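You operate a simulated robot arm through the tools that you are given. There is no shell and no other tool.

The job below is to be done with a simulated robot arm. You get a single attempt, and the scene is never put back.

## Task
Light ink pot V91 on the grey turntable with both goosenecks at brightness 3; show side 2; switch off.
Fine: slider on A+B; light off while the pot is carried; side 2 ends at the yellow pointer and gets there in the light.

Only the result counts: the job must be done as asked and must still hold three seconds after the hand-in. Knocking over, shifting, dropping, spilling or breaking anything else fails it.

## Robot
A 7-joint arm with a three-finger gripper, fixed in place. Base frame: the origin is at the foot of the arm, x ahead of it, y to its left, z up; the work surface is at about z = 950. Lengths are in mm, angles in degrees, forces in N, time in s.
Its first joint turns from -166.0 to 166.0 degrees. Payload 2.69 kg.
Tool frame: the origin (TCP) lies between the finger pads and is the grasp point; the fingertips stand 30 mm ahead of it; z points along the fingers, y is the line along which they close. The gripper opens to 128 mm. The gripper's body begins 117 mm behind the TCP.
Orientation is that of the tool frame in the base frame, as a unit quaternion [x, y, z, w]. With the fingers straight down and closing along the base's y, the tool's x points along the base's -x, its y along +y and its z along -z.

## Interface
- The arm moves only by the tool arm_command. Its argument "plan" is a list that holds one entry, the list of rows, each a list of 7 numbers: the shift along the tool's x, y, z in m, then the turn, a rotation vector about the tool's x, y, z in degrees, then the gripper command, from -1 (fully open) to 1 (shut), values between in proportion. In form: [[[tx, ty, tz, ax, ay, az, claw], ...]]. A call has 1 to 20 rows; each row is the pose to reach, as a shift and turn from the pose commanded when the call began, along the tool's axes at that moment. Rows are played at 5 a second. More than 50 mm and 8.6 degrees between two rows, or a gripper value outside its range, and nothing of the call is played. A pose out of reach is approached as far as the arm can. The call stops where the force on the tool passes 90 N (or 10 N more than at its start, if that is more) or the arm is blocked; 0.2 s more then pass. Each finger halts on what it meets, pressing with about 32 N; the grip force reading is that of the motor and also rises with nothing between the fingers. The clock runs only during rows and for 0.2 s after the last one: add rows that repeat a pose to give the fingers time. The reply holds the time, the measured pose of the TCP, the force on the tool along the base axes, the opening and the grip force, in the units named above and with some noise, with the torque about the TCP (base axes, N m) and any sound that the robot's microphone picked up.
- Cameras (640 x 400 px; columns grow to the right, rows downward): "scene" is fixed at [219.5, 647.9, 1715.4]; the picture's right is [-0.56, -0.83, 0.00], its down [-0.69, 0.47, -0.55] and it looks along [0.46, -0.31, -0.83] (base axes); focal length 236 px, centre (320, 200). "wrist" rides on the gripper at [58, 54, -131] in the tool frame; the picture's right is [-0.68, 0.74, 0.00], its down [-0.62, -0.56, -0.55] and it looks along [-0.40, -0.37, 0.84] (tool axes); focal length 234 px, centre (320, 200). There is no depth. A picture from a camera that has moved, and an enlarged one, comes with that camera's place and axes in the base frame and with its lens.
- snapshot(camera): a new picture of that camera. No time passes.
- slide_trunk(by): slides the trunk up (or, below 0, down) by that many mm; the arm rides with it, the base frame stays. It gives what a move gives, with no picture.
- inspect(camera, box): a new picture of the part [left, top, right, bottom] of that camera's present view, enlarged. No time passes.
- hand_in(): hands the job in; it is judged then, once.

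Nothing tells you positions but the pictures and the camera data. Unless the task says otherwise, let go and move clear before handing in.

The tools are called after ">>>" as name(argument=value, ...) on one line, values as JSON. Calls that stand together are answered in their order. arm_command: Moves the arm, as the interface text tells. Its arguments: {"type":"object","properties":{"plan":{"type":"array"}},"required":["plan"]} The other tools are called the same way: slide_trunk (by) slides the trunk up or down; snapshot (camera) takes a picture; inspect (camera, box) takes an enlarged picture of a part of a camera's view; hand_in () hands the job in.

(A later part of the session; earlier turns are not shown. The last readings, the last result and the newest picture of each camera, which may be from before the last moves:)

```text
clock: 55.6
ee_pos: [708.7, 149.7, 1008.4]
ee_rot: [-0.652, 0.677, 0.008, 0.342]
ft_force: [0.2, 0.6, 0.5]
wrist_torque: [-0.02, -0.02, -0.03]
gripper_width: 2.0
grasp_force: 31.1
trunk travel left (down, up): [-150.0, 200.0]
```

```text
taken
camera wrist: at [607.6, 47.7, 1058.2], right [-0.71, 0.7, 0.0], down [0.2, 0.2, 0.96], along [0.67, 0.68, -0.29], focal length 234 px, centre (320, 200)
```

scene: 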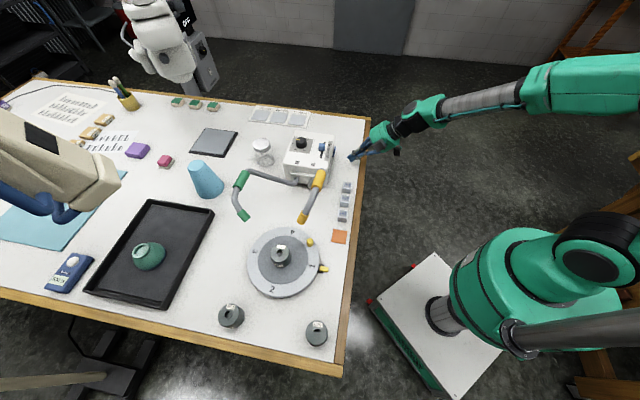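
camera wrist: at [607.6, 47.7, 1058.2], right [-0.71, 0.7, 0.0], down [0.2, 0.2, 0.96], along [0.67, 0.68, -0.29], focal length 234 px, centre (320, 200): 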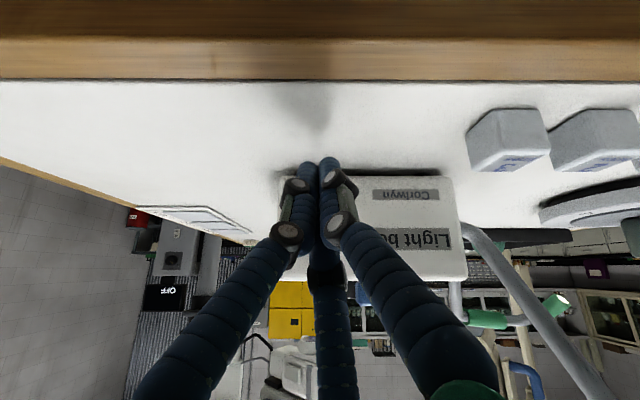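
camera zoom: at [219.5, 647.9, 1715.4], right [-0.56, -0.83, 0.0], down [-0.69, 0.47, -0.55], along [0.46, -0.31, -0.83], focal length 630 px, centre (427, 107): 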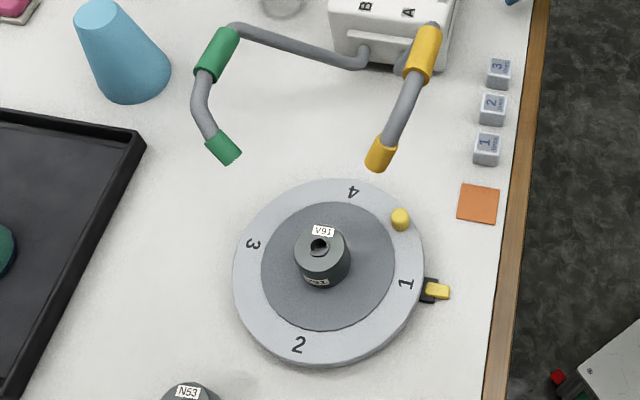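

The rocker stayed over on the I side. The green head's end looks bright in the wrist view, so I'll enlarge it.

>>> inspect(camera="wrist", box=[450, 270, 640, 390])

>>> inspect(camera="scene", box=[230, 200, 320, 260])

```text
3.33 times, centred on (545, 330) of wrist
camera zoom: at [607.6, 47.7, 1058.2], right [-0.71, 0.7, 0.0], down [0.2, 0.2, 0.96], along [0.67, 0.68, -0.29], focal length 781 px, centre (-430, -233)
```

zoom: 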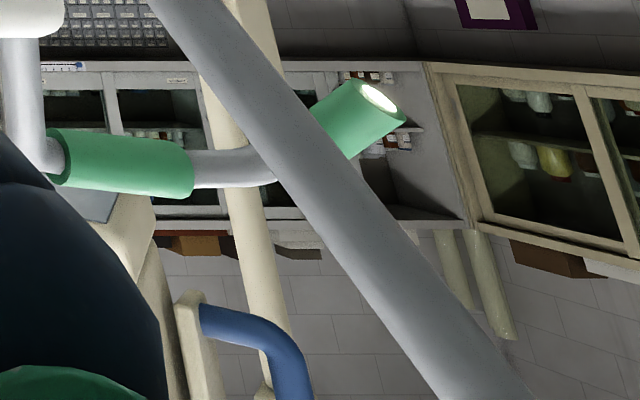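

```text
6.67 times, centred on (275, 230) of scene
camera zoom: at [219.5, 647.9, 1715.4], right [-0.56, -0.83, 0.0], down [-0.69, 0.47, -0.55], along [0.46, -0.31, -0.83], focal length 1576 px, centre (620, 0)
```

zoom: 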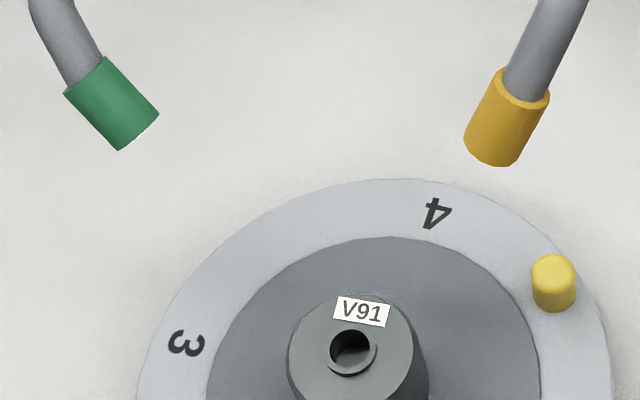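

The green head is lit, so the lamp is on and the switch holds. Now I'll bring the hand back upright and up, then fly over to the turntable.

>>> arm_command(plan=[[[-0.019, -0.0175, -0.0307, -5.43, 5.87, 0, 1], [-0.038, -0.0349, -0.0614, -10.86, 11.74, 0, 1], [-0.057, -0.0524, -0.092, -16.3, 17.6, 0, 1], [-0.076, -0.0698, -0.1227, -21.7, 23.5, 0, 1], [-0.095, -0.0873, -0.1534, -27.15, 29.36, 0, 1], [-0.114, -0.1047, -0.184, -27.15, 29.36, 0, 1], [-0.133, -0.1222, -0.2147, -27.15, 29.36, 0, 1], [-0.1519, -0.1396, -0.2454, -27.15, 29.36, 0, 1]]])

>>> inspect(camera="scene", box=[220, 160, 340, 310])

>>> snapshot(camera="wrist")

```text
clock: 57.4
ee_pos: [710.7, 150.5, 1328.5]
ee_rot: [-0.694, 0.72, 0.001, 0.0]
ft_force: [-1.4, -0.2, -0.7]
wrist_torque: [0.01, 0.0, -0.04]
gripper_width: 1.9
grasp_force: 31.8
trunk travel left (down, up): [-150.0, 200.0]
```

```text
2.67 times, centred on (280, 235) of scene
camera zoom: at [219.5, 647.9, 1715.4], right [-0.56, -0.83, 0.0], down [-0.69, 0.47, -0.55], along [0.46, -0.31, -0.83], focal length 630 px, centre (427, 107)
```

zoom: 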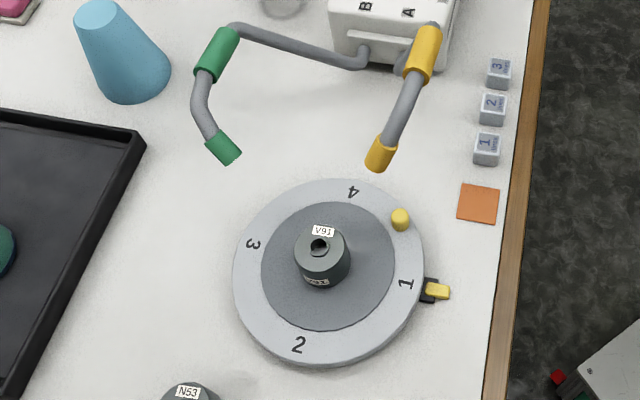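

```text
taken
camera wrist: at [655.4, 93.9, 1459.6], right [-0.71, 0.7, 0.0], down [0.59, 0.59, 0.55], along [0.38, 0.39, -0.84], focal length 234 px, centre (320, 200)
```

wrist: 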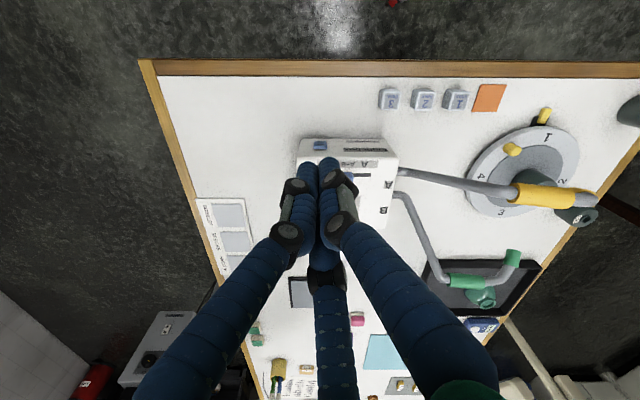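

>>> arm_command(plan=[[[-0.0344, 0.0277, 0, 0, 0, 8, 1], [-0.0688, 0.0554, 0, 0, 0, 16, 1], [-0.1033, 0.0831, 0, 0, 0, 24, 1], [-0.1377, 0.1108, 0, 0, 0, 32, 1], [-0.1721, 0.1385, 0, 0, 0, 40, 1], [-0.2065, 0.1663, 0, 0, 0, 48, 1], [-0.2409, 0.194, 0, 0, 0, 56, 1], [-0.2753, 0.2217, 0, 0, 0, 64, 1], [-0.3098, 0.2494, 0, 0, 0, 72, 1], [-0.3442, 0.2771, 0, 0, 0, 80, 1], [-0.3786, 0.3048, 0, 0, 0, 87.9, 1], [-0.3786, 0.3048, 0.04, 0, 0, 87.9, 1], [-0.3786, 0.3048, 0.079, 0, 0, 87.9, 1]]])

>>> snapshot(camera="wrist")

>>> snapshot(camera="scene")

```text
clock: 60.2
ee_pos: [421.1, 541.3, 1249.9]
ee_rot: [0.0, 1.0, 0.001, -0.001]
ft_force: [-0.4, -0.4, 0.4]
wrist_torque: [-0.05, 0.04, -0.03]
gripper_width: 2.2
grasp_force: 31.5
trunk travel left (down, up): [-150.0, 200.0]
```

```text
taken
camera wrist: at [361.9, 595.2, 1381.3], right [0.68, 0.74, 0.0], down [0.62, -0.57, 0.55], along [0.4, -0.37, -0.84], focal length 234 px, centre (320, 200)
```

wrist: 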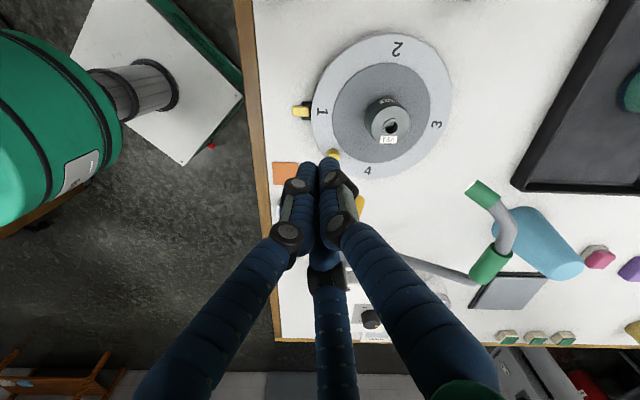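

```text
taken
```

scene: 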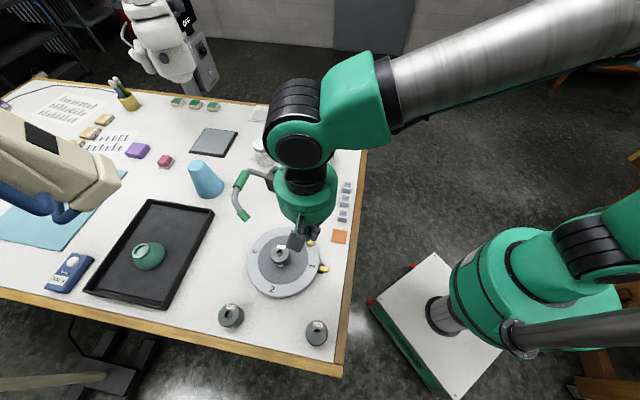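

Now I'll tilt the hand 45°, with the tips pointing under the yellow head's side and the hand leaning away from the goosenecks, while coming down part way.

>>> arm_command(plan=[[[0, 0, 0.01, 5.3, -5.3, 0, 1], [0, 0, 0.03, 10.6, -10.6, 0, 1], [0, 0, 0.055, 15.9, -15.9, 0, 1], [0, 0, 0.08, 21.2, -21.2, 0, 1], [0, 0, 0.105, 26.5, -26.5, 0, 1], [0, 0, 0.13, 31.8, -31.8, 0, 1], [0, 0, 0.13, 31.8, -31.8, 0, 1]]])

>>> snapshot(camera="wrist")

>>> snapshot(camera="scene")

```text
clock: 61.8
ee_pos: [418.7, 542.1, 1120.3]
ee_rot: [-0.001, 0.924, -0.27, 0.271]
ft_force: [0.3, 0.2, -0.6]
wrist_torque: [-0.04, -0.02, -0.03]
gripper_width: 1.9
grasp_force: 31.6
trunk travel left (down, up): [-150.0, 200.0]
```

```text
taken
camera wrist: at [311.7, 644.1, 1157.3], right [0.68, 0.73, -0.03], down [0.17, -0.12, 0.98], along [0.71, -0.68, -0.2], focal length 234 px, centre (320, 200)
```

wrist: 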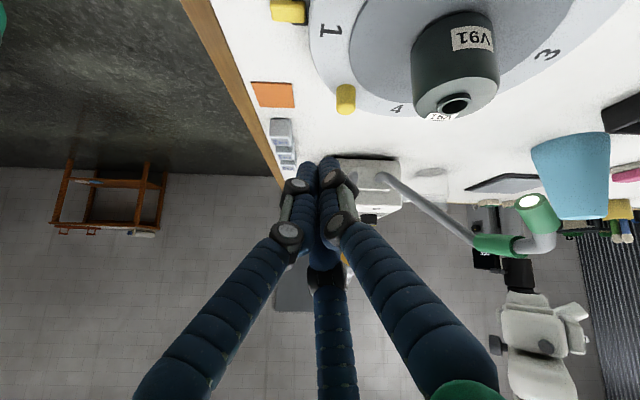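

```text
taken
```

scene: 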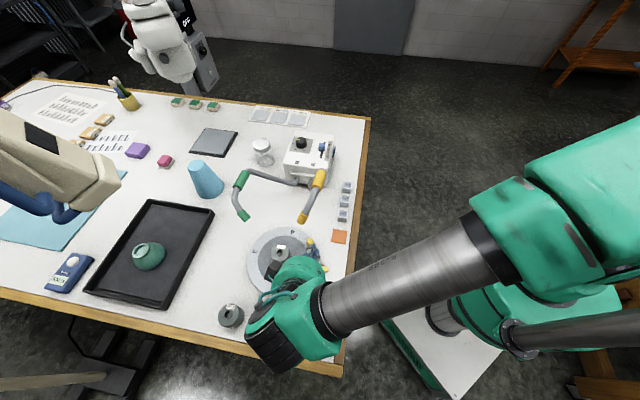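

>>> inspect(camera="wrist", box=[260, 0, 460, 140])

>>> inspect(camera="wrist", box=[280, 150, 400, 260])

>>> inspect(camera="scene", box=[240, 200, 360, 300])

```text
2.86 times, centred on (360, 70) of wrist
camera zoom: at [311.7, 644.1, 1157.3], right [0.68, 0.73, -0.03], down [0.17, -0.12, 0.98], along [0.71, -0.68, -0.2], focal length 669 px, centre (206, 571)
```

zoom: 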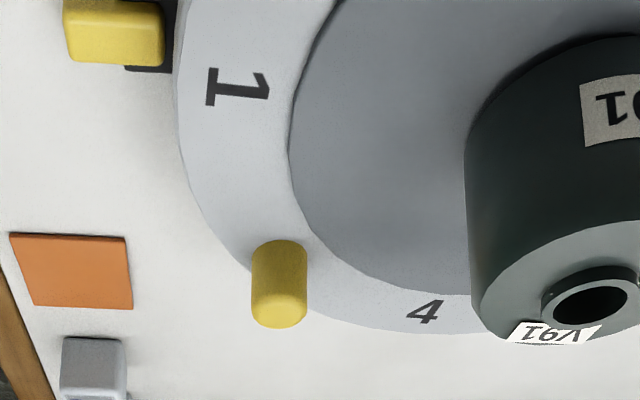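

```text
3.64 times, centred on (340, 205) of wrist
camera zoom: at [311.7, 644.1, 1157.3], right [0.68, 0.73, -0.03], down [0.17, -0.12, 0.98], along [0.71, -0.68, -0.2], focal length 852 px, centre (247, 182)
```

zoom: 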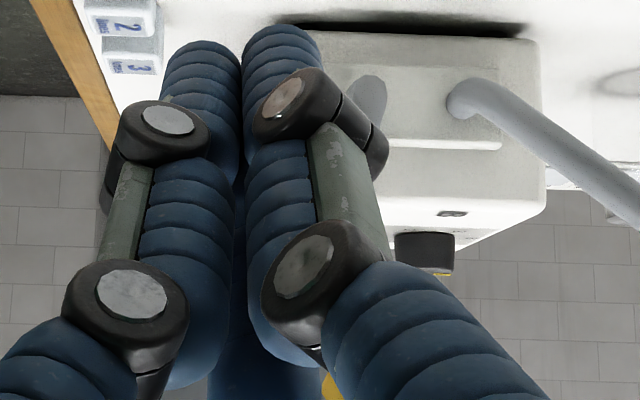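

```text
4.00 times, centred on (300, 250) of scene
camera zoom: at [219.5, 647.9, 1715.4], right [-0.56, -0.83, 0.0], down [-0.69, 0.47, -0.55], along [0.46, -0.31, -0.83], focal length 946 px, centre (400, 0)
```

zoom: 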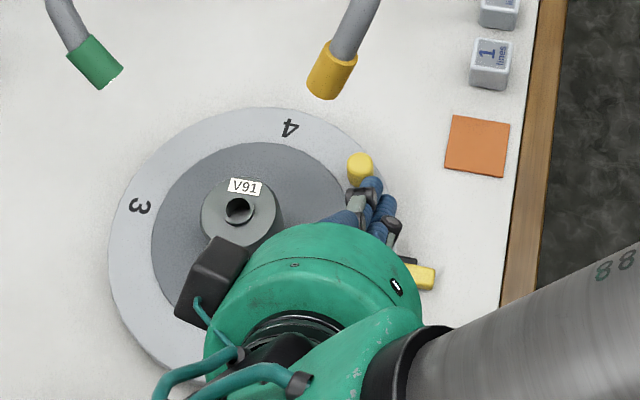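

The tilt is as planned and nothing is near the gooseneck heads. I'll lower the tips to disc height just behind the peg, which I take to be at about (491, 505).

>>> arm_command(plan=[[[0.0132, 0.012, 0.028, 0, 0, 0, 1], [0.0263, 0.0239, 0.056, 0, 0, 0, 1], [0.0342, 0.0311, 0.0728, 0, 0, 0, 1], [0.0395, 0.0359, 0.084, 0, 0, 0, 1], [0.0395, 0.0359, 0.084, 0, 0, 0, 1]]])

>>> snapshot(camera="wrist")

>>> inspect(camera="scene", box=[240, 200, 360, 300])

>>> inspect(camera="wrist", box=[280, 80, 420, 200])

```text
clock: 63.0
ee_pos: [431.7, 522.4, 1024.0]
ee_rot: [0.0, 0.924, -0.269, 0.27]
ft_force: [0.2, -0.2, -0.3]
wrist_torque: [-0.05, 0.0, 0.0]
gripper_width: 2.0
grasp_force: 31.3
trunk travel left (down, up): [-150.0, 200.0]
```

```text
taken
camera wrist: at [324.9, 626.3, 1060.9], right [0.68, 0.73, -0.03], down [0.17, -0.12, 0.98], along [0.71, -0.67, -0.21], focal length 234 px, centre (320, 200)
```

wrist: 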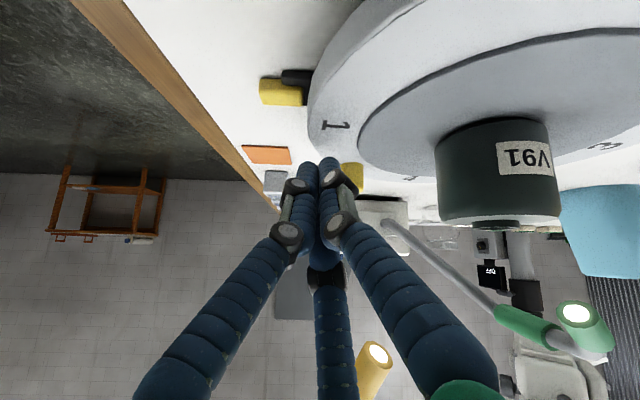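

```text
4.00 times, centred on (300, 250) of scene
camera zoom: at [219.5, 647.9, 1715.4], right [-0.56, -0.83, 0.0], down [-0.69, 0.47, -0.55], along [0.46, -0.31, -0.83], focal length 946 px, centre (400, 0)
```

zoom: 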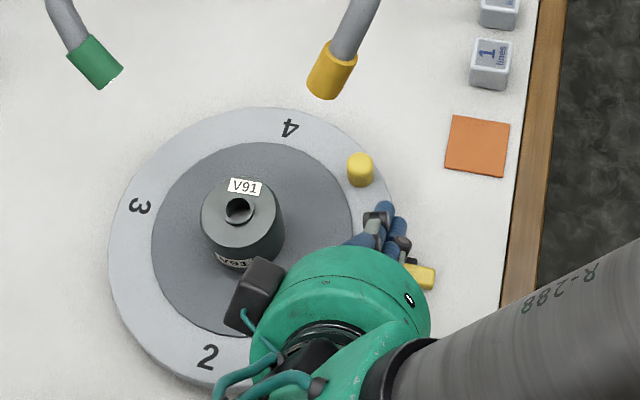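

```text
3.33 times, centred on (350, 140) of wrist
camera zoom: at [324.9, 626.3, 1060.9], right [0.68, 0.73, -0.03], down [0.17, -0.12, 0.98], along [0.71, -0.67, -0.21], focal length 781 px, centre (220, 400)
```

zoom: 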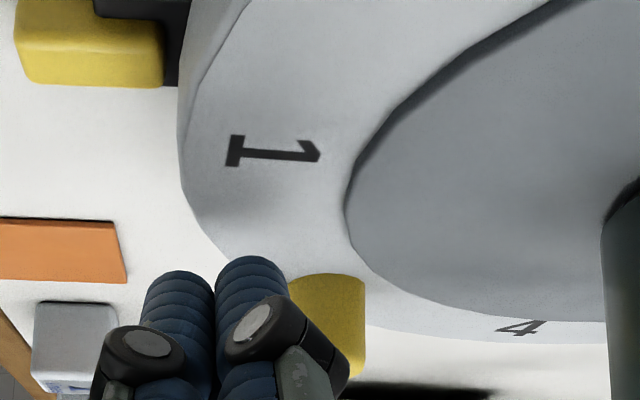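

Both heads are lit bright white, and the tips sit just behind the peg. I'll start pushing the peg counter-clockwise, slowly, and check after a few centimetres.

>>> arm_command(plan=[[[-0.0038, 0.0003, 0.0025, 0, 0, 0, 1], [-0.0076, 0.0005, 0.005, 0, 0, 0, 1], [-0.0109, 0.001, 0.007, 0, 0, 0, 1], [-0.0142, 0.0015, 0.009, 0, 0, 0, 1], [-0.0172, 0.0018, 0.0109, 0, 0, 0, 1], [-0.0203, 0.0021, 0.0129, 0, 0, 0, 1], [-0.0234, 0.0026, 0.0147, 0, 0, 0, 1], [-0.0265, 0.0032, 0.0165, 0, 0, 0, 1]]])

>>> snapshot(camera="wrist")

>>> inspect(camera="scene", box=[240, 200, 360, 300])

```text
clock: 64.8
ee_pos: [463.3, 522.2, 1023.2]
ee_rot: [0.0, 0.924, -0.27, 0.269]
ft_force: [-0.6, -0.1, -0.3]
wrist_torque: [-0.02, 0.01, 0.02]
gripper_width: 2.0
grasp_force: 31.4
trunk travel left (down, up): [-150.0, 200.0]
```

```text
taken
camera wrist: at [355.9, 624.6, 1060.6], right [0.68, 0.73, -0.03], down [0.17, -0.12, 0.98], along [0.71, -0.67, -0.21], focal length 234 px, centre (320, 200)
```

wrist: 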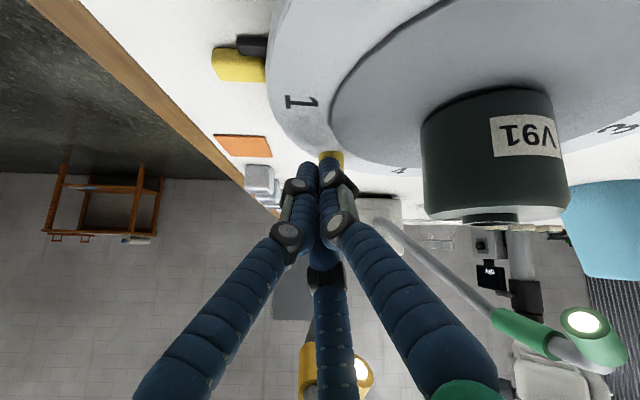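

```text
4.00 times, centred on (300, 250) of scene
camera zoom: at [219.5, 647.9, 1715.4], right [-0.56, -0.83, 0.0], down [-0.69, 0.47, -0.55], along [0.46, -0.31, -0.83], focal length 946 px, centre (400, 0)
```

zoom: 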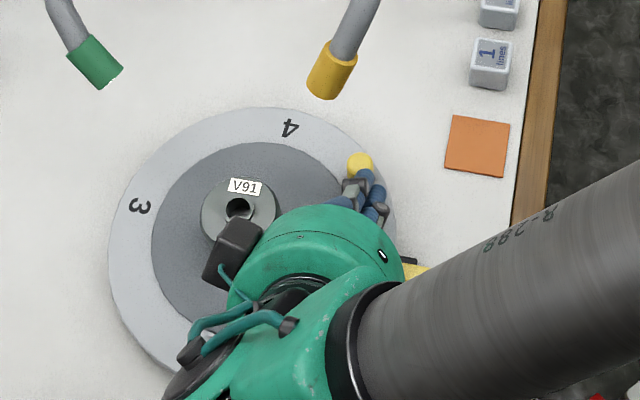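

>>> arm_command(plan=[[[-0.0029, 0.0003, 0.0018, 0, 0, 0, 1], [-0.0058, 0.0007, 0.0037, 0, 0, 0, 1], [-0.0086, 0.0007, 0.0056, 0, 0, 0, 1], [-0.0114, 0.0008, 0.0075, 0, 0, 0, 1], [-0.0142, 0.0011, 0.0093, 0, 0, 0, 1], [-0.0171, 0.0014, 0.0111, 0, 0, 0, 1]]])

>>> inspect(camera="scene", box=[240, 200, 360, 300])

>>> snapshot(camera="wrist")

```text
clock: 66.2
ee_pos: [482.9, 519.9, 1023.6]
ee_rot: [-0.001, 0.925, -0.269, 0.27]
ft_force: [-0.2, 1.9, 3.2]
wrist_torque: [0.02, -0.04, 0.01]
gripper_width: 1.6
grasp_force: 31.2
trunk travel left (down, up): [-150.0, 200.0]
```

```text
4.00 times, centred on (300, 250) of scene
camera zoom: at [219.5, 647.9, 1715.4], right [-0.56, -0.83, 0.0], down [-0.69, 0.47, -0.55], along [0.46, -0.31, -0.83], focal length 946 px, centre (400, 0)
```

zoom: 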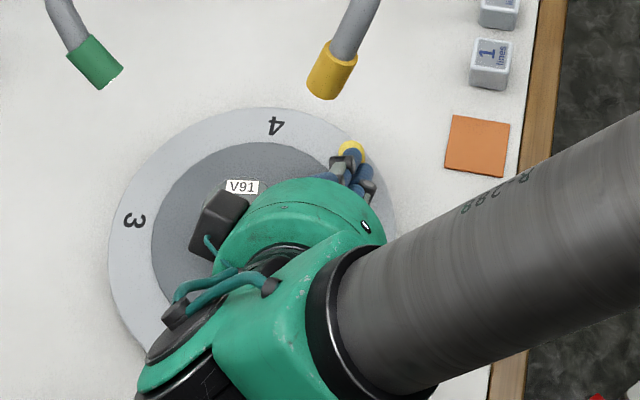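

```text
taken
camera wrist: at [376.6, 623.4, 1061.0], right [0.68, 0.73, -0.03], down [0.17, -0.12, 0.98], along [0.71, -0.67, -0.21], focal length 234 px, centre (320, 200)
```

wrist: 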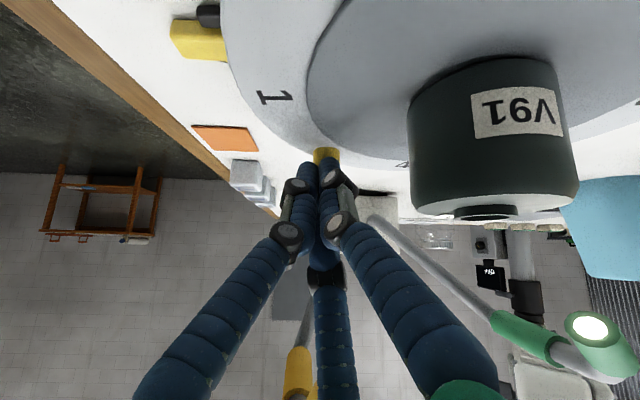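

>>> inspect(camera="wrist", box=[270, 110, 390, 210])

>>> inspect(camera="scene", box=[305, 225, 345, 260])

```text
4.00 times, centred on (330, 160) of wrist
camera zoom: at [376.6, 623.4, 1061.0], right [0.68, 0.73, -0.03], down [0.17, -0.12, 0.98], along [0.71, -0.67, -0.21], focal length 937 px, centre (280, 360)
```

zoom: 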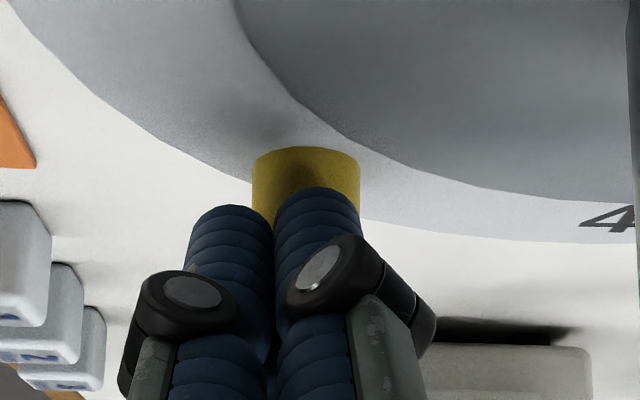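

```text
11.43 times, centred on (325, 242) of scene
camera zoom: at [219.5, 647.9, 1715.4], right [-0.56, -0.83, 0.0], down [-0.69, 0.47, -0.55], along [0.46, -0.31, -0.83], focal length 2702 px, centre (263, -286)
```

zoom: 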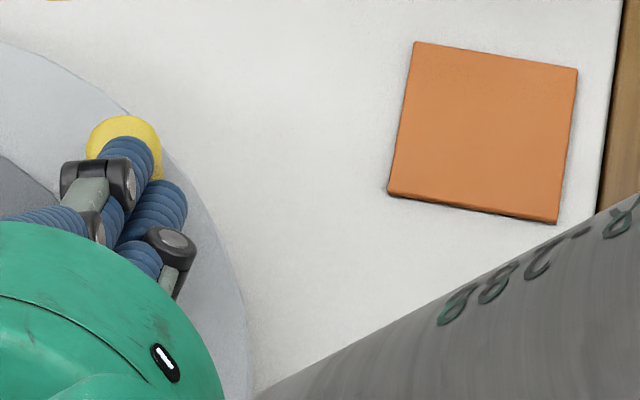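

The disc turned about 8°, but I'm pushing the peg with the finger ends. I'll back off and come in a little further out and lower, so the side of the fingers pushes it.

>>> arm_command(plan=[[[0.0085, -0.0015, -0.005, 0, 0, 0, 1], [0.0171, -0.0029, -0.01, 0, 0, 0, 1], [0.0239, -0.0041, -0.014, 0, 0, 0, 1], [0.0248, -0.0072, -0.0096, 0, 0, 0, 1], [0.0254, -0.0086, -0.0062, 0, 0, 0, 1], [0.0254, -0.0086, -0.0062, 0, 0, 0, 1]]])

>>> inspect(camera="wrist", box=[250, 90, 410, 210])

>>> inspect(camera="scene", box=[240, 200, 360, 300])

```text
clock: 67.6
ee_pos: [457.4, 511.5, 1020.4]
ee_rot: [0.0, 0.924, -0.27, 0.269]
ft_force: [-0.6, 0.0, 0.7]
wrist_torque: [0.01, -0.01, -0.01]
gripper_width: 2.2
grasp_force: 31.8
trunk travel left (down, up): [-150.0, 200.0]
```

```text
3.33 times, centred on (330, 150) of wrist
camera zoom: at [350.5, 614.9, 1056.6], right [0.68, 0.73, -0.03], down [0.17, -0.12, 0.98], along [0.71, -0.67, -0.21], focal length 781 px, centre (287, 367)
```

zoom: 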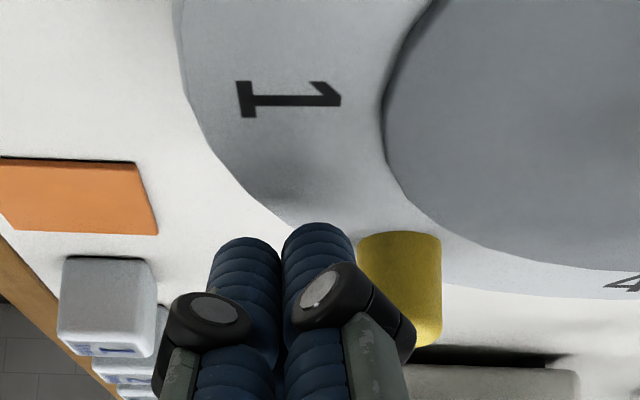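

```text
4.00 times, centred on (300, 250) of scene
camera zoom: at [219.5, 647.9, 1715.4], right [-0.56, -0.83, 0.0], down [-0.69, 0.47, -0.55], along [0.46, -0.31, -0.83], focal length 946 px, centre (400, 0)
```

zoom: 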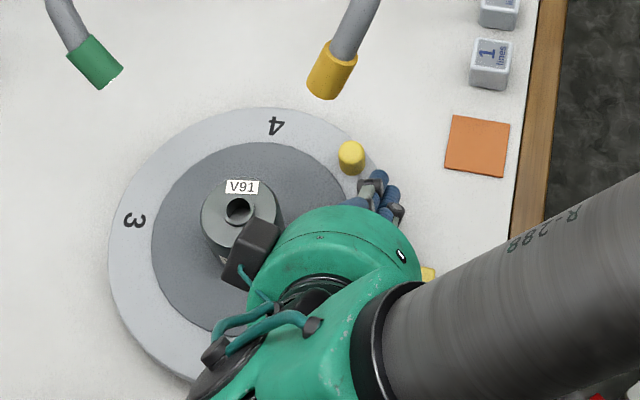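

>>> arm_command(plan=[[[-0.0062, 0.0011, 0.0037, 0, 0, 0, 1], [-0.0124, 0.002, 0.0074, 0, 0, 0, 1], [-0.0156, 0.0024, 0.0093, 0, 0, 0, 1], [-0.0187, 0.0027, 0.0113, 0, 0, 0, 1], [-0.0218, 0.0031, 0.0132, 0, 0, 0, 1], [-0.025, 0.0036, 0.0151, 0, 0, 0, 1], [-0.0281, 0.0042, 0.017, 0, 0, 0, 1], [-0.0313, 0.0048, 0.0188, 0, 0, 0, 1]]])

>>> inspect(camera="wrist", box=[250, 90, 410, 210])

>>> inspect(camera="scene", box=[220, 180, 340, 300])

```text
clock: 69.4
ee_pos: [494.1, 511.4, 1020.0]
ee_rot: [0.0, 0.924, -0.271, 0.27]
ft_force: [-1.0, -0.2, 0.8]
wrist_torque: [0.0, 0.0, -0.02]
gripper_width: 1.9
grasp_force: 31.0
trunk travel left (down, up): [-150.0, 200.0]
```

```text
3.33 times, centred on (330, 150) of wrist
camera zoom: at [387.5, 614.0, 1056.3], right [0.68, 0.73, -0.03], down [0.17, -0.12, 0.98], along [0.71, -0.67, -0.21], focal length 781 px, centre (287, 367)
```

zoom: 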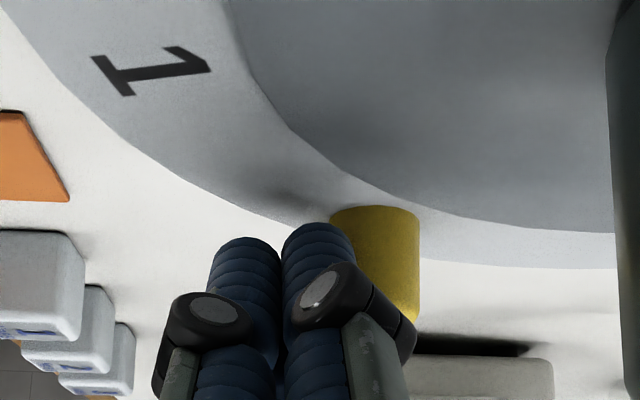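

```text
3.33 times, centred on (280, 240) of scene
camera zoom: at [219.5, 647.9, 1715.4], right [-0.56, -0.83, 0.0], down [-0.69, 0.47, -0.55], along [0.46, -0.31, -0.83], focal length 788 px, centre (453, 67)
```

zoom: 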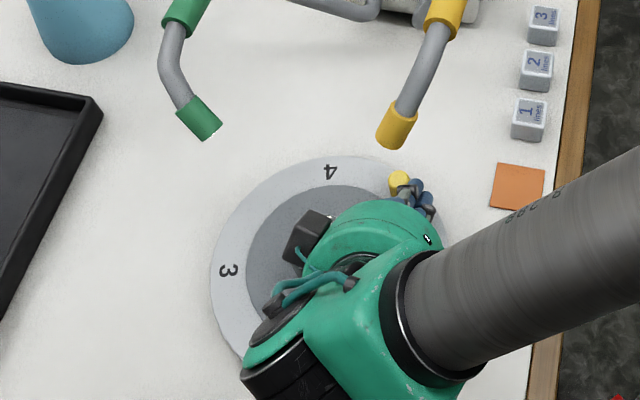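

The disc is turning well with little force. I'll continue along the arc, watching the gap between the wrist camera and the pot.

>>> arm_command(plan=[[[-0.0031, 0.0009, 0.0016, 0, 0, 0, 1], [-0.0064, 0.0019, 0.0032, 0, 0, 0, 1], [-0.0095, 0.0031, 0.0045, 0, 0, 0, 1], [-0.0127, 0.0045, 0.0058, 0, 0, 0, 1], [-0.0158, 0.0061, 0.0069, 0, 0, 0, 1], [-0.019, 0.0078, 0.0079, 0, 0, 0, 1], [-0.022, 0.0096, 0.0088, 0, 0, 0, 1], [-0.025, 0.0115, 0.0096, 0, 0, 0, 1]]])

>>> snapshot(camera="wrist")

>>> inspect(camera="scene", box=[220, 180, 340, 300])

```text
clock: 71.2
ee_pos: [521.6, 520.4, 1018.9]
ee_rot: [-0.001, 0.924, -0.269, 0.27]
ft_force: [0.0, 0.4, 0.3]
wrist_torque: [0.0, -0.04, 0.02]
gripper_width: 2.0
grasp_force: 31.6
trunk travel left (down, up): [-150.0, 200.0]
```

```text
taken
camera wrist: at [414.5, 623.0, 1056.2], right [0.68, 0.73, -0.03], down [0.17, -0.12, 0.98], along [0.71, -0.67, -0.21], focal length 234 px, centre (320, 200)
```

wrist: 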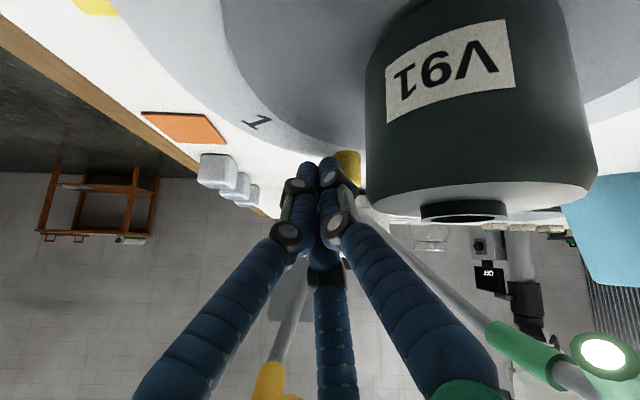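

```text
3.33 times, centred on (280, 240) of scene
camera zoom: at [219.5, 647.9, 1715.4], right [-0.56, -0.83, 0.0], down [-0.69, 0.47, -0.55], along [0.46, -0.31, -0.83], focal length 788 px, centre (453, 67)
```

zoom: 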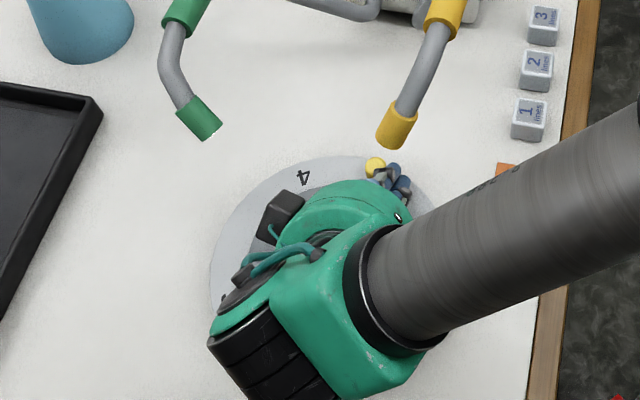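

>>> arm_command(plan=[[[-0.0029, 0.002, 0.0007, 0, 0, 0, 1], [-0.0059, 0.004, 0.0014, 0, 0, 0, 1], [-0.0088, 0.006, 0.002, 0, 0, 0, 1], [-0.0117, 0.008, 0.0027, 0, 0, 0, 1], [-0.0145, 0.01, 0.0032, 0, 0, 0, 1], [-0.0173, 0.0121, 0.0036, 0, 0, 0, 1], [-0.02, 0.0143, 0.0041, 0, 0, 0, 1], [-0.0229, 0.0164, 0.0046, 0, 0, 0, 1]]])

>>> snapshot(camera="wrist")

>>> inspect(camera="scene", box=[220, 180, 340, 300])

```text
clock: 73.0
ee_pos: [547.0, 535.0, 1020.9]
ee_rot: [0.0, 0.924, -0.269, 0.271]
ft_force: [0.5, 0.7, 1.3]
wrist_torque: [-0.01, 0.02, -0.03]
gripper_width: 2.0
grasp_force: 31.1
trunk travel left (down, up): [-150.0, 200.0]
```

```text
taken
camera wrist: at [439.5, 638.5, 1056.9], right [0.68, 0.73, -0.03], down [0.17, -0.12, 0.98], along [0.71, -0.67, -0.21], focal length 234 px, centre (320, 200)
```

wrist: 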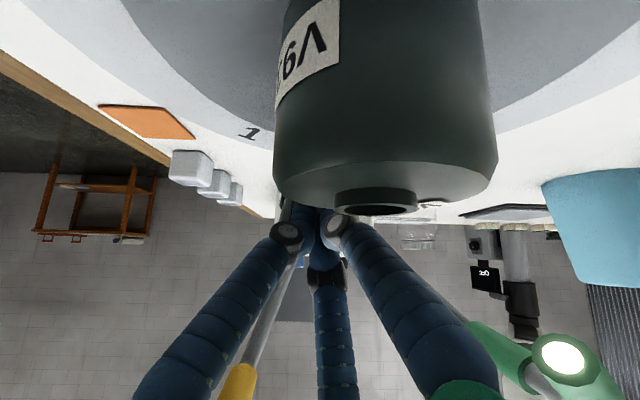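

```text
3.33 times, centred on (280, 240) of scene
camera zoom: at [219.5, 647.9, 1715.4], right [-0.56, -0.83, 0.0], down [-0.69, 0.47, -0.55], along [0.46, -0.31, -0.83], focal length 788 px, centre (453, 67)
```

zoom: 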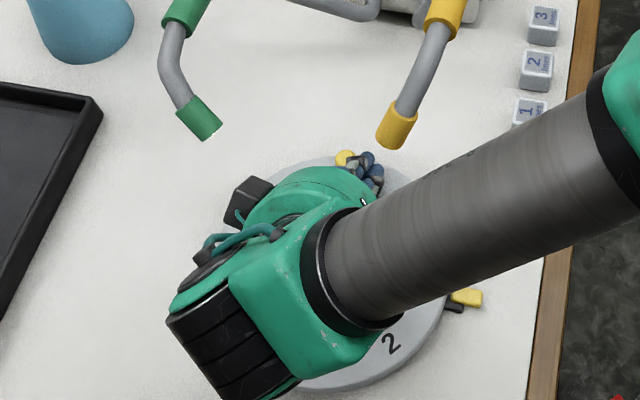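

About 39° remain (label 2 is at about 186° and the pointer at about 225°). I'll continue the arc to roughly 20° short and look again.

>>> arm_command(plan=[[[-0.0027, 0.0023, 0.0003, 0, 0, 0, 1], [-0.0053, 0.0045, 0.0006, 0, 0, 0, 1], [-0.008, 0.0069, 0.0008, 0, 0, 0, 1], [-0.0106, 0.0093, 0.0009, 0, 0, 0, 1], [-0.0131, 0.0118, 0.0009, 0, 0, 0, 1], [-0.0155, 0.0143, 0.0008, 0, 0, 0, 1], [-0.0179, 0.017, 0.0007, 0, 0, 0, 1], [-0.0201, 0.0196, 0.0004, 0, 0, 0, 1], [-0.0224, 0.0224, 0, 0, 0, 0, 1], [-0.0245, 0.025, -0.0004, 0, 0, 0, 1]]])

>>> snapshot(camera="wrist")

>>> inspect(camera="scene", box=[220, 180, 340, 300])

```text
clock: 75.2
ee_pos: [572.2, 560.5, 1018.1]
ee_rot: [0.0, 0.924, -0.27, 0.271]
ft_force: [0.1, 0.7, 0.2]
wrist_torque: [-0.03, 0.03, 0.0]
gripper_width: 1.9
grasp_force: 30.7
trunk travel left (down, up): [-150.0, 200.0]
```

```text
taken
camera wrist: at [464.1, 663.3, 1056.8], right [0.68, 0.73, -0.03], down [0.17, -0.12, 0.98], along [0.71, -0.67, -0.21], focal length 234 px, centre (320, 200)
```

wrist: 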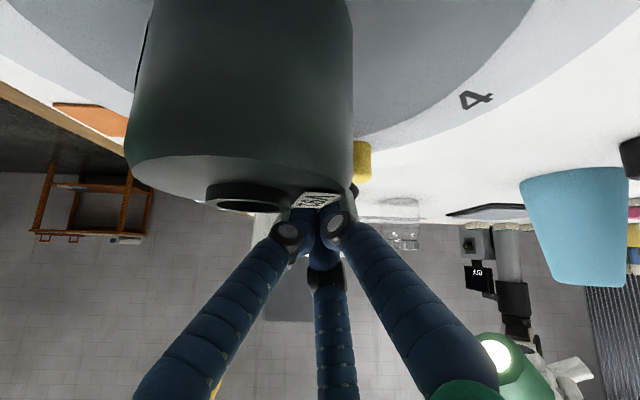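

```text
3.33 times, centred on (280, 240) of scene
camera zoom: at [219.5, 647.9, 1715.4], right [-0.56, -0.83, 0.0], down [-0.69, 0.47, -0.55], along [0.46, -0.31, -0.83], focal length 788 px, centre (453, 67)
```

zoom: 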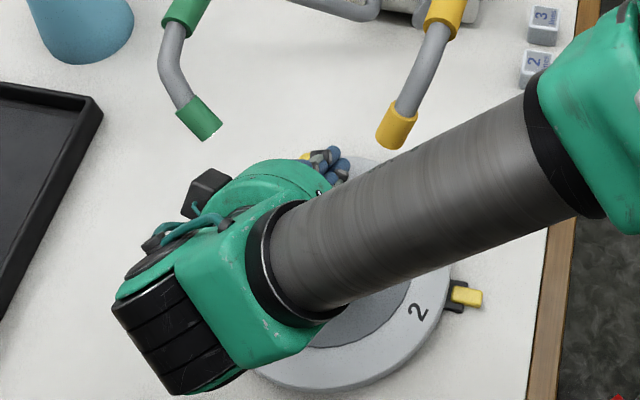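

About 17° remain. I'll push another 13° or so slowly, then fine-tune.

>>> arm_command(plan=[[[-0.0021, 0.0028, -0.0005, 0, 0, 0, 1], [-0.0041, 0.0057, -0.0011, 0, 0, 0, 1], [-0.006, 0.0086, -0.0018, 0, 0, 0, 1], [-0.0079, 0.0115, -0.0025, 0, 0, 0, 1], [-0.0095, 0.0144, -0.0034, 0, 0, 0, 1], [-0.0112, 0.0174, -0.0044, 0, 0, 0, 1]]])

>>> inspect(camera="scene", box=[260, 230, 340, 310])

>>> inspect(camera="scene", box=[220, 180, 340, 300])

```text
clock: 76.6
ee_pos: [581.1, 579.8, 1019.6]
ee_rot: [0.0, 0.925, -0.269, 0.269]
ft_force: [0.0, 0.2, 0.7]
wrist_torque: [0.02, 0.01, -0.02]
gripper_width: 1.9
grasp_force: 31.3
trunk travel left (down, up): [-150.0, 200.0]
```

```text
5.00 times, centred on (300, 270) of scene
camera zoom: at [219.5, 647.9, 1715.4], right [-0.56, -0.83, 0.0], down [-0.69, 0.47, -0.55], along [0.46, -0.31, -0.83], focal length 1182 px, centre (420, -150)
```

zoom: 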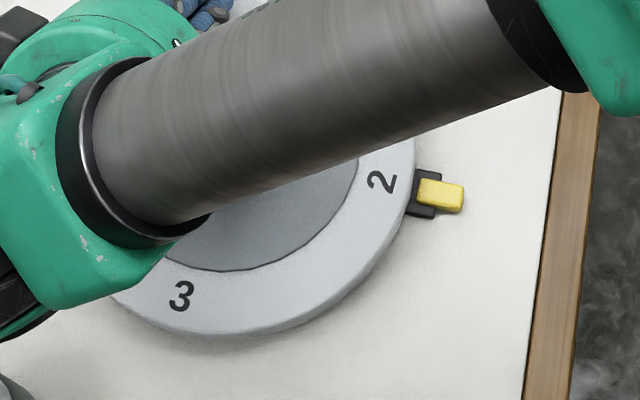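

```text
3.33 times, centred on (280, 240) of scene
camera zoom: at [219.5, 647.9, 1715.4], right [-0.56, -0.83, 0.0], down [-0.69, 0.47, -0.55], along [0.46, -0.31, -0.83], focal length 788 px, centre (453, 67)
```

zoom: 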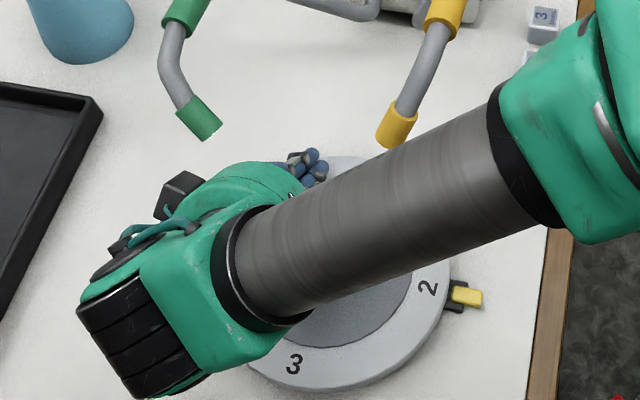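

Label 2 is within about 3° of the pointer. I'll nudge it 2° more.

>>> arm_command(plan=[[[-0.0008, 0.0015, -0.0005, 0, 0, 0, 1], [-0.0016, 0.003, -0.001, 0, 0, 0, 1], [-0.0016, 0.003, -0.001, 0, 0, 0, 1]]])

>>> inspect(camera="scene", box=[260, 230, 340, 310])

>>> inspect(camera="scene", box=[300, 255, 330, 280])

```text
clock: 77.4
ee_pos: [582.1, 582.5, 1019.6]
ee_rot: [0.0, 0.924, -0.269, 0.27]
ft_force: [-0.3, 0.3, 0.9]
wrist_torque: [0.03, 0.01, -0.01]
gripper_width: 2.1
grasp_force: 30.5
trunk travel left (down, up): [-150.0, 200.0]
```

```text
5.00 times, centred on (300, 270) of scene
camera zoom: at [219.5, 647.9, 1715.4], right [-0.56, -0.83, 0.0], down [-0.69, 0.47, -0.55], along [0.46, -0.31, -0.83], focal length 1182 px, centre (420, -150)
```

zoom: 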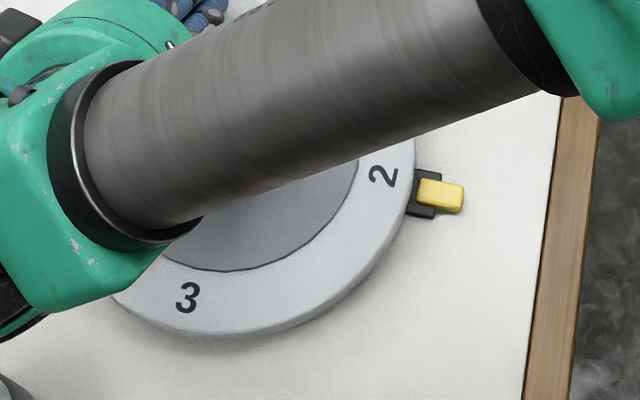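

```text
16.00 times, centred on (315, 268) of scene
camera zoom: at [219.5, 647.9, 1715.4], right [-0.56, -0.83, 0.0], down [-0.69, 0.47, -0.55], along [0.46, -0.31, -0.83], focal length 3782 px, centre (400, -880)
```

zoom: 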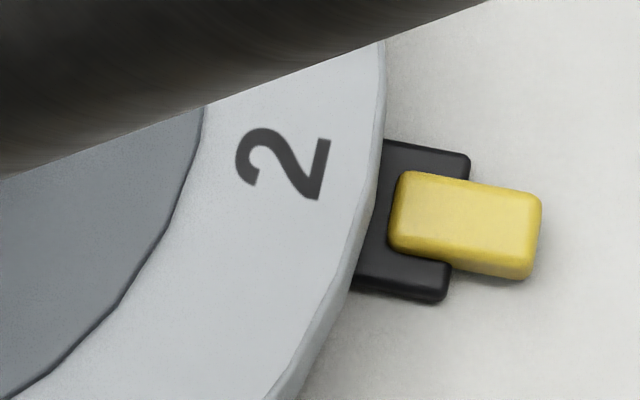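

Label 2 now looks aligned with the pointer to within about a degree. I'll back the fingers off the peg, withdraw along the finger axis, and check from above.

>>> arm_command(plan=[[[0.0022, -0.0042, 0.0014, 0, 0, 0, 1], [0.0067, -0.0127, 0.0043, 0, 0, 0, 1], [0.0067, -0.0127, -0.02, 0, 0, 0, 1], [0.0067, -0.0127, -0.055, 0, 0, 0, 1], [0.0067, -0.0127, -0.095, 0, 0, 0, 1], [0.0067, -0.0127, -0.14, 0, 0, 0, 1]]])

>>> snapshot(camera="wrist")

>>> inspect(camera="scene", box=[220, 180, 340, 300])

```text
clock: 78.8
ee_pos: [504.5, 639.4, 1121.0]
ee_rot: [0.0, 0.924, -0.27, 0.27]
ft_force: [-0.1, 0.7, 1.2]
wrist_torque: [-0.02, 0.0, 0.0]
gripper_width: 2.4
grasp_force: 31.6
trunk travel left (down, up): [-150.0, 200.0]
```

```text
taken
camera wrist: at [396.5, 743.5, 1159.2], right [0.68, 0.73, -0.03], down [0.17, -0.12, 0.98], along [0.71, -0.67, -0.21], focal length 234 px, centre (320, 200)
```

wrist: 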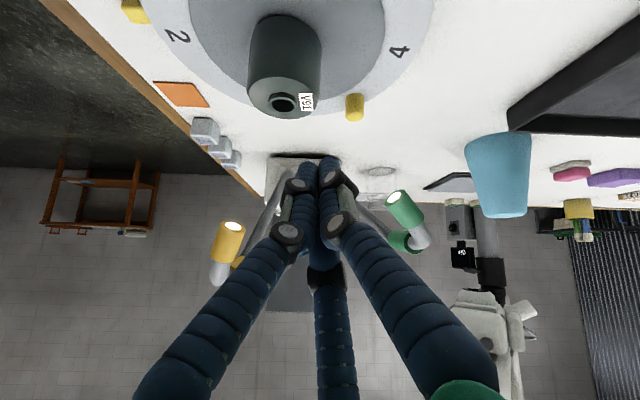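

```text
3.33 times, centred on (280, 240) of scene
camera zoom: at [219.5, 647.9, 1715.4], right [-0.56, -0.83, 0.0], down [-0.69, 0.47, -0.55], along [0.46, -0.31, -0.83], focal length 788 px, centre (453, 67)
```

zoom: 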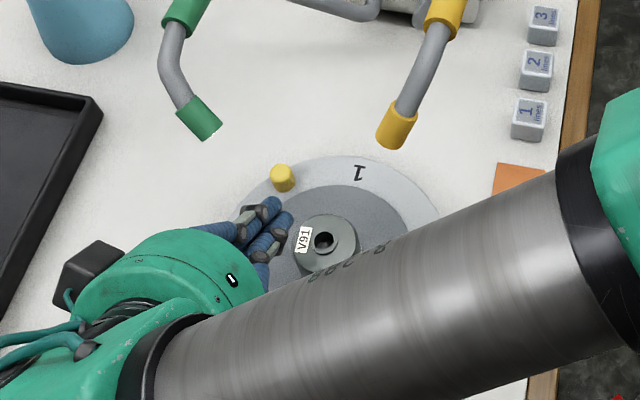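

>>> arm_command(plan=[[[-0.02, -0.02, -0.0283, 0, 0, 0, 1], [-0.0375, -0.0375, -0.053, -5.3, 5.3, 0, 1], [-0.055, -0.055, -0.0778, -10.6, 10.6, 0, 1], [-0.07, -0.07, -0.099, -15.9, 15.9, 0, 1], [-0.08, -0.08, -0.113, -21.2, 21.2, 0, 1], [-0.085, -0.085, -0.1203, -26.5, 26.5, 0, 1], [-0.085, -0.085, -0.1203, -31.8, 31.8, 0, 1], [-0.085, -0.085, -0.1203, -31.8, 31.8, 0, 1]]])

>>> snapshot(camera="wrist")

>>> inspect(camera="wrist", box=[220, 0, 420, 170])

>>> inspect(camera="scene", box=[240, 210, 340, 310])

```text
clock: 80.6
ee_pos: [505.2, 638.0, 1290.8]
ee_rot: [-0.001, 1.0, 0.002, -0.001]
ft_force: [0.4, -1.1, -0.3]
wrist_torque: [0.05, 0.05, 0.01]
gripper_width: 2.3
grasp_force: 31.9
trunk travel left (down, up): [-150.0, 200.0]
```

```text
taken
camera wrist: at [447.2, 692.9, 1422.9], right [0.68, 0.74, 0.0], down [0.62, -0.57, 0.55], along [0.4, -0.37, -0.84], focal length 234 px, centre (320, 200)
```

wrist: 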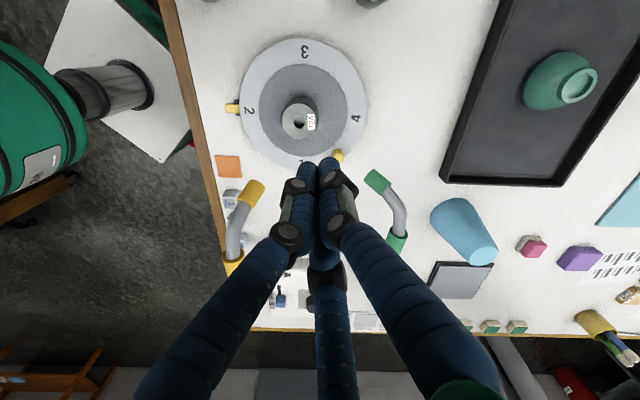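

```text
2.35 times, centred on (320, 85) of wrist
camera zoom: at [447.2, 692.9, 1422.9], right [0.68, 0.74, 0.0], down [0.62, -0.57, 0.55], along [0.4, -0.37, -0.84], focal length 551 px, centre (320, 471)
```

zoom: 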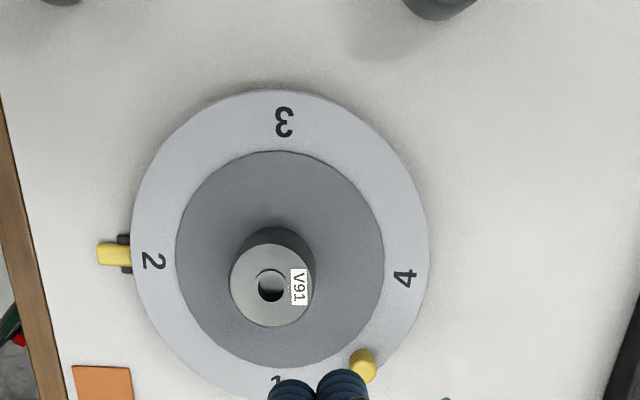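

```text
4.00 times, centred on (290, 260) of scene
camera zoom: at [219.5, 647.9, 1715.4], right [-0.56, -0.83, 0.0], down [-0.69, 0.47, -0.55], along [0.46, -0.31, -0.83], focal length 946 px, centre (440, -40)
```

zoom: 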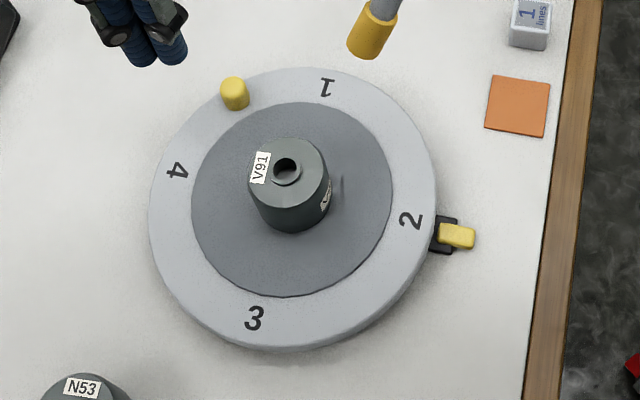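

Label 2 sits at the pointer within about 1°, the pot is standing, and both heads are lit. Next I'll go back to the switch to press O.

>>> arm_command(plan=[[[0, 0, -0.04, 0, 0, 0, 1], [-0.0162, -0.0416, -0.04, 0, 0, -7.33, 1], [-0.0325, -0.0832, -0.04, 0, 0, -14.67, 1], [-0.0487, -0.1248, -0.04, 0, 0, -22, 1], [-0.0649, -0.1663, -0.04, 0, 0, -29.3, 1], [-0.0812, -0.2079, -0.04, 0, 0, -36.7, 1], [-0.0974, -0.2495, -0.04, 0, 0, -44, 1], [-0.1136, -0.2911, -0.04, 0, 0, -51.3, 1], [-0.1299, -0.3327, -0.04, 0, 0, -58.7, 1], [-0.1461, -0.3743, -0.04, 0, 0, -66, 1], [-0.1623, -0.4158, -0.04, 0, 0, -73.3, 1], [-0.1786, -0.4574, -0.04, 0, 0, -80.7, 1], [-0.1948, -0.499, -0.04, 0, 0, -88, 1], [-0.1948, -0.499, 0, 0, 0, -88, 1], [-0.1948, -0.499, 0.045, 0, 0, -88, 1], [-0.1948, -0.499, 0.09, 0, 0, -88, 1]]])

>>> snapshot(camera="wrist")

>>> inspect(camera="scene", box=[230, 170, 350, 310])

```text
clock: 84.0
ee_pos: [699.7, 141.6, 1200.3]
ee_rot: [-0.695, 0.719, 0.001, 0.0]
ft_force: [-0.2, 0.0, -0.3]
wrist_torque: [0.0, 0.02, -0.04]
gripper_width: 2.3
grasp_force: 31.8
trunk travel left (down, up): [-150.0, 200.0]
```

```text
taken
camera wrist: at [644.6, 85.3, 1331.7], right [-0.71, 0.7, 0.0], down [0.59, 0.6, 0.55], along [0.38, 0.39, -0.84], focal length 234 px, centre (320, 200)
```

wrist: 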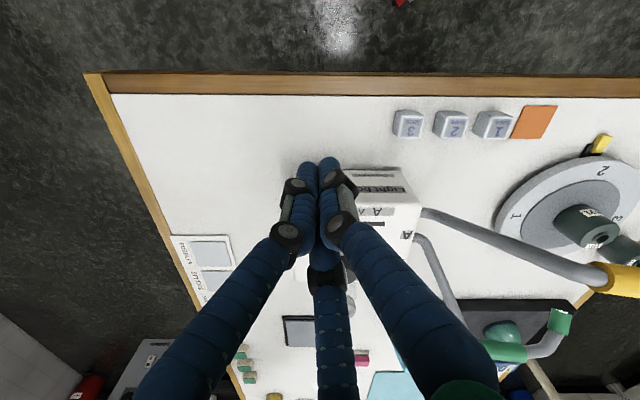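

```text
2.86 times, centred on (290, 240) of scene
camera zoom: at [219.5, 647.9, 1715.4], right [-0.56, -0.83, 0.0], down [-0.69, 0.47, -0.55], along [0.46, -0.31, -0.83], focal length 675 px, centre (406, 86)
```

zoom: 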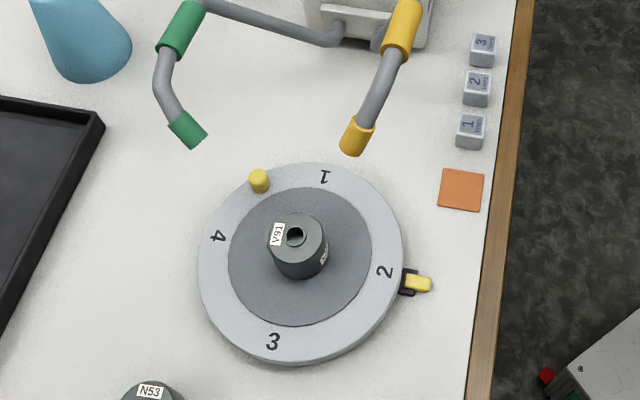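

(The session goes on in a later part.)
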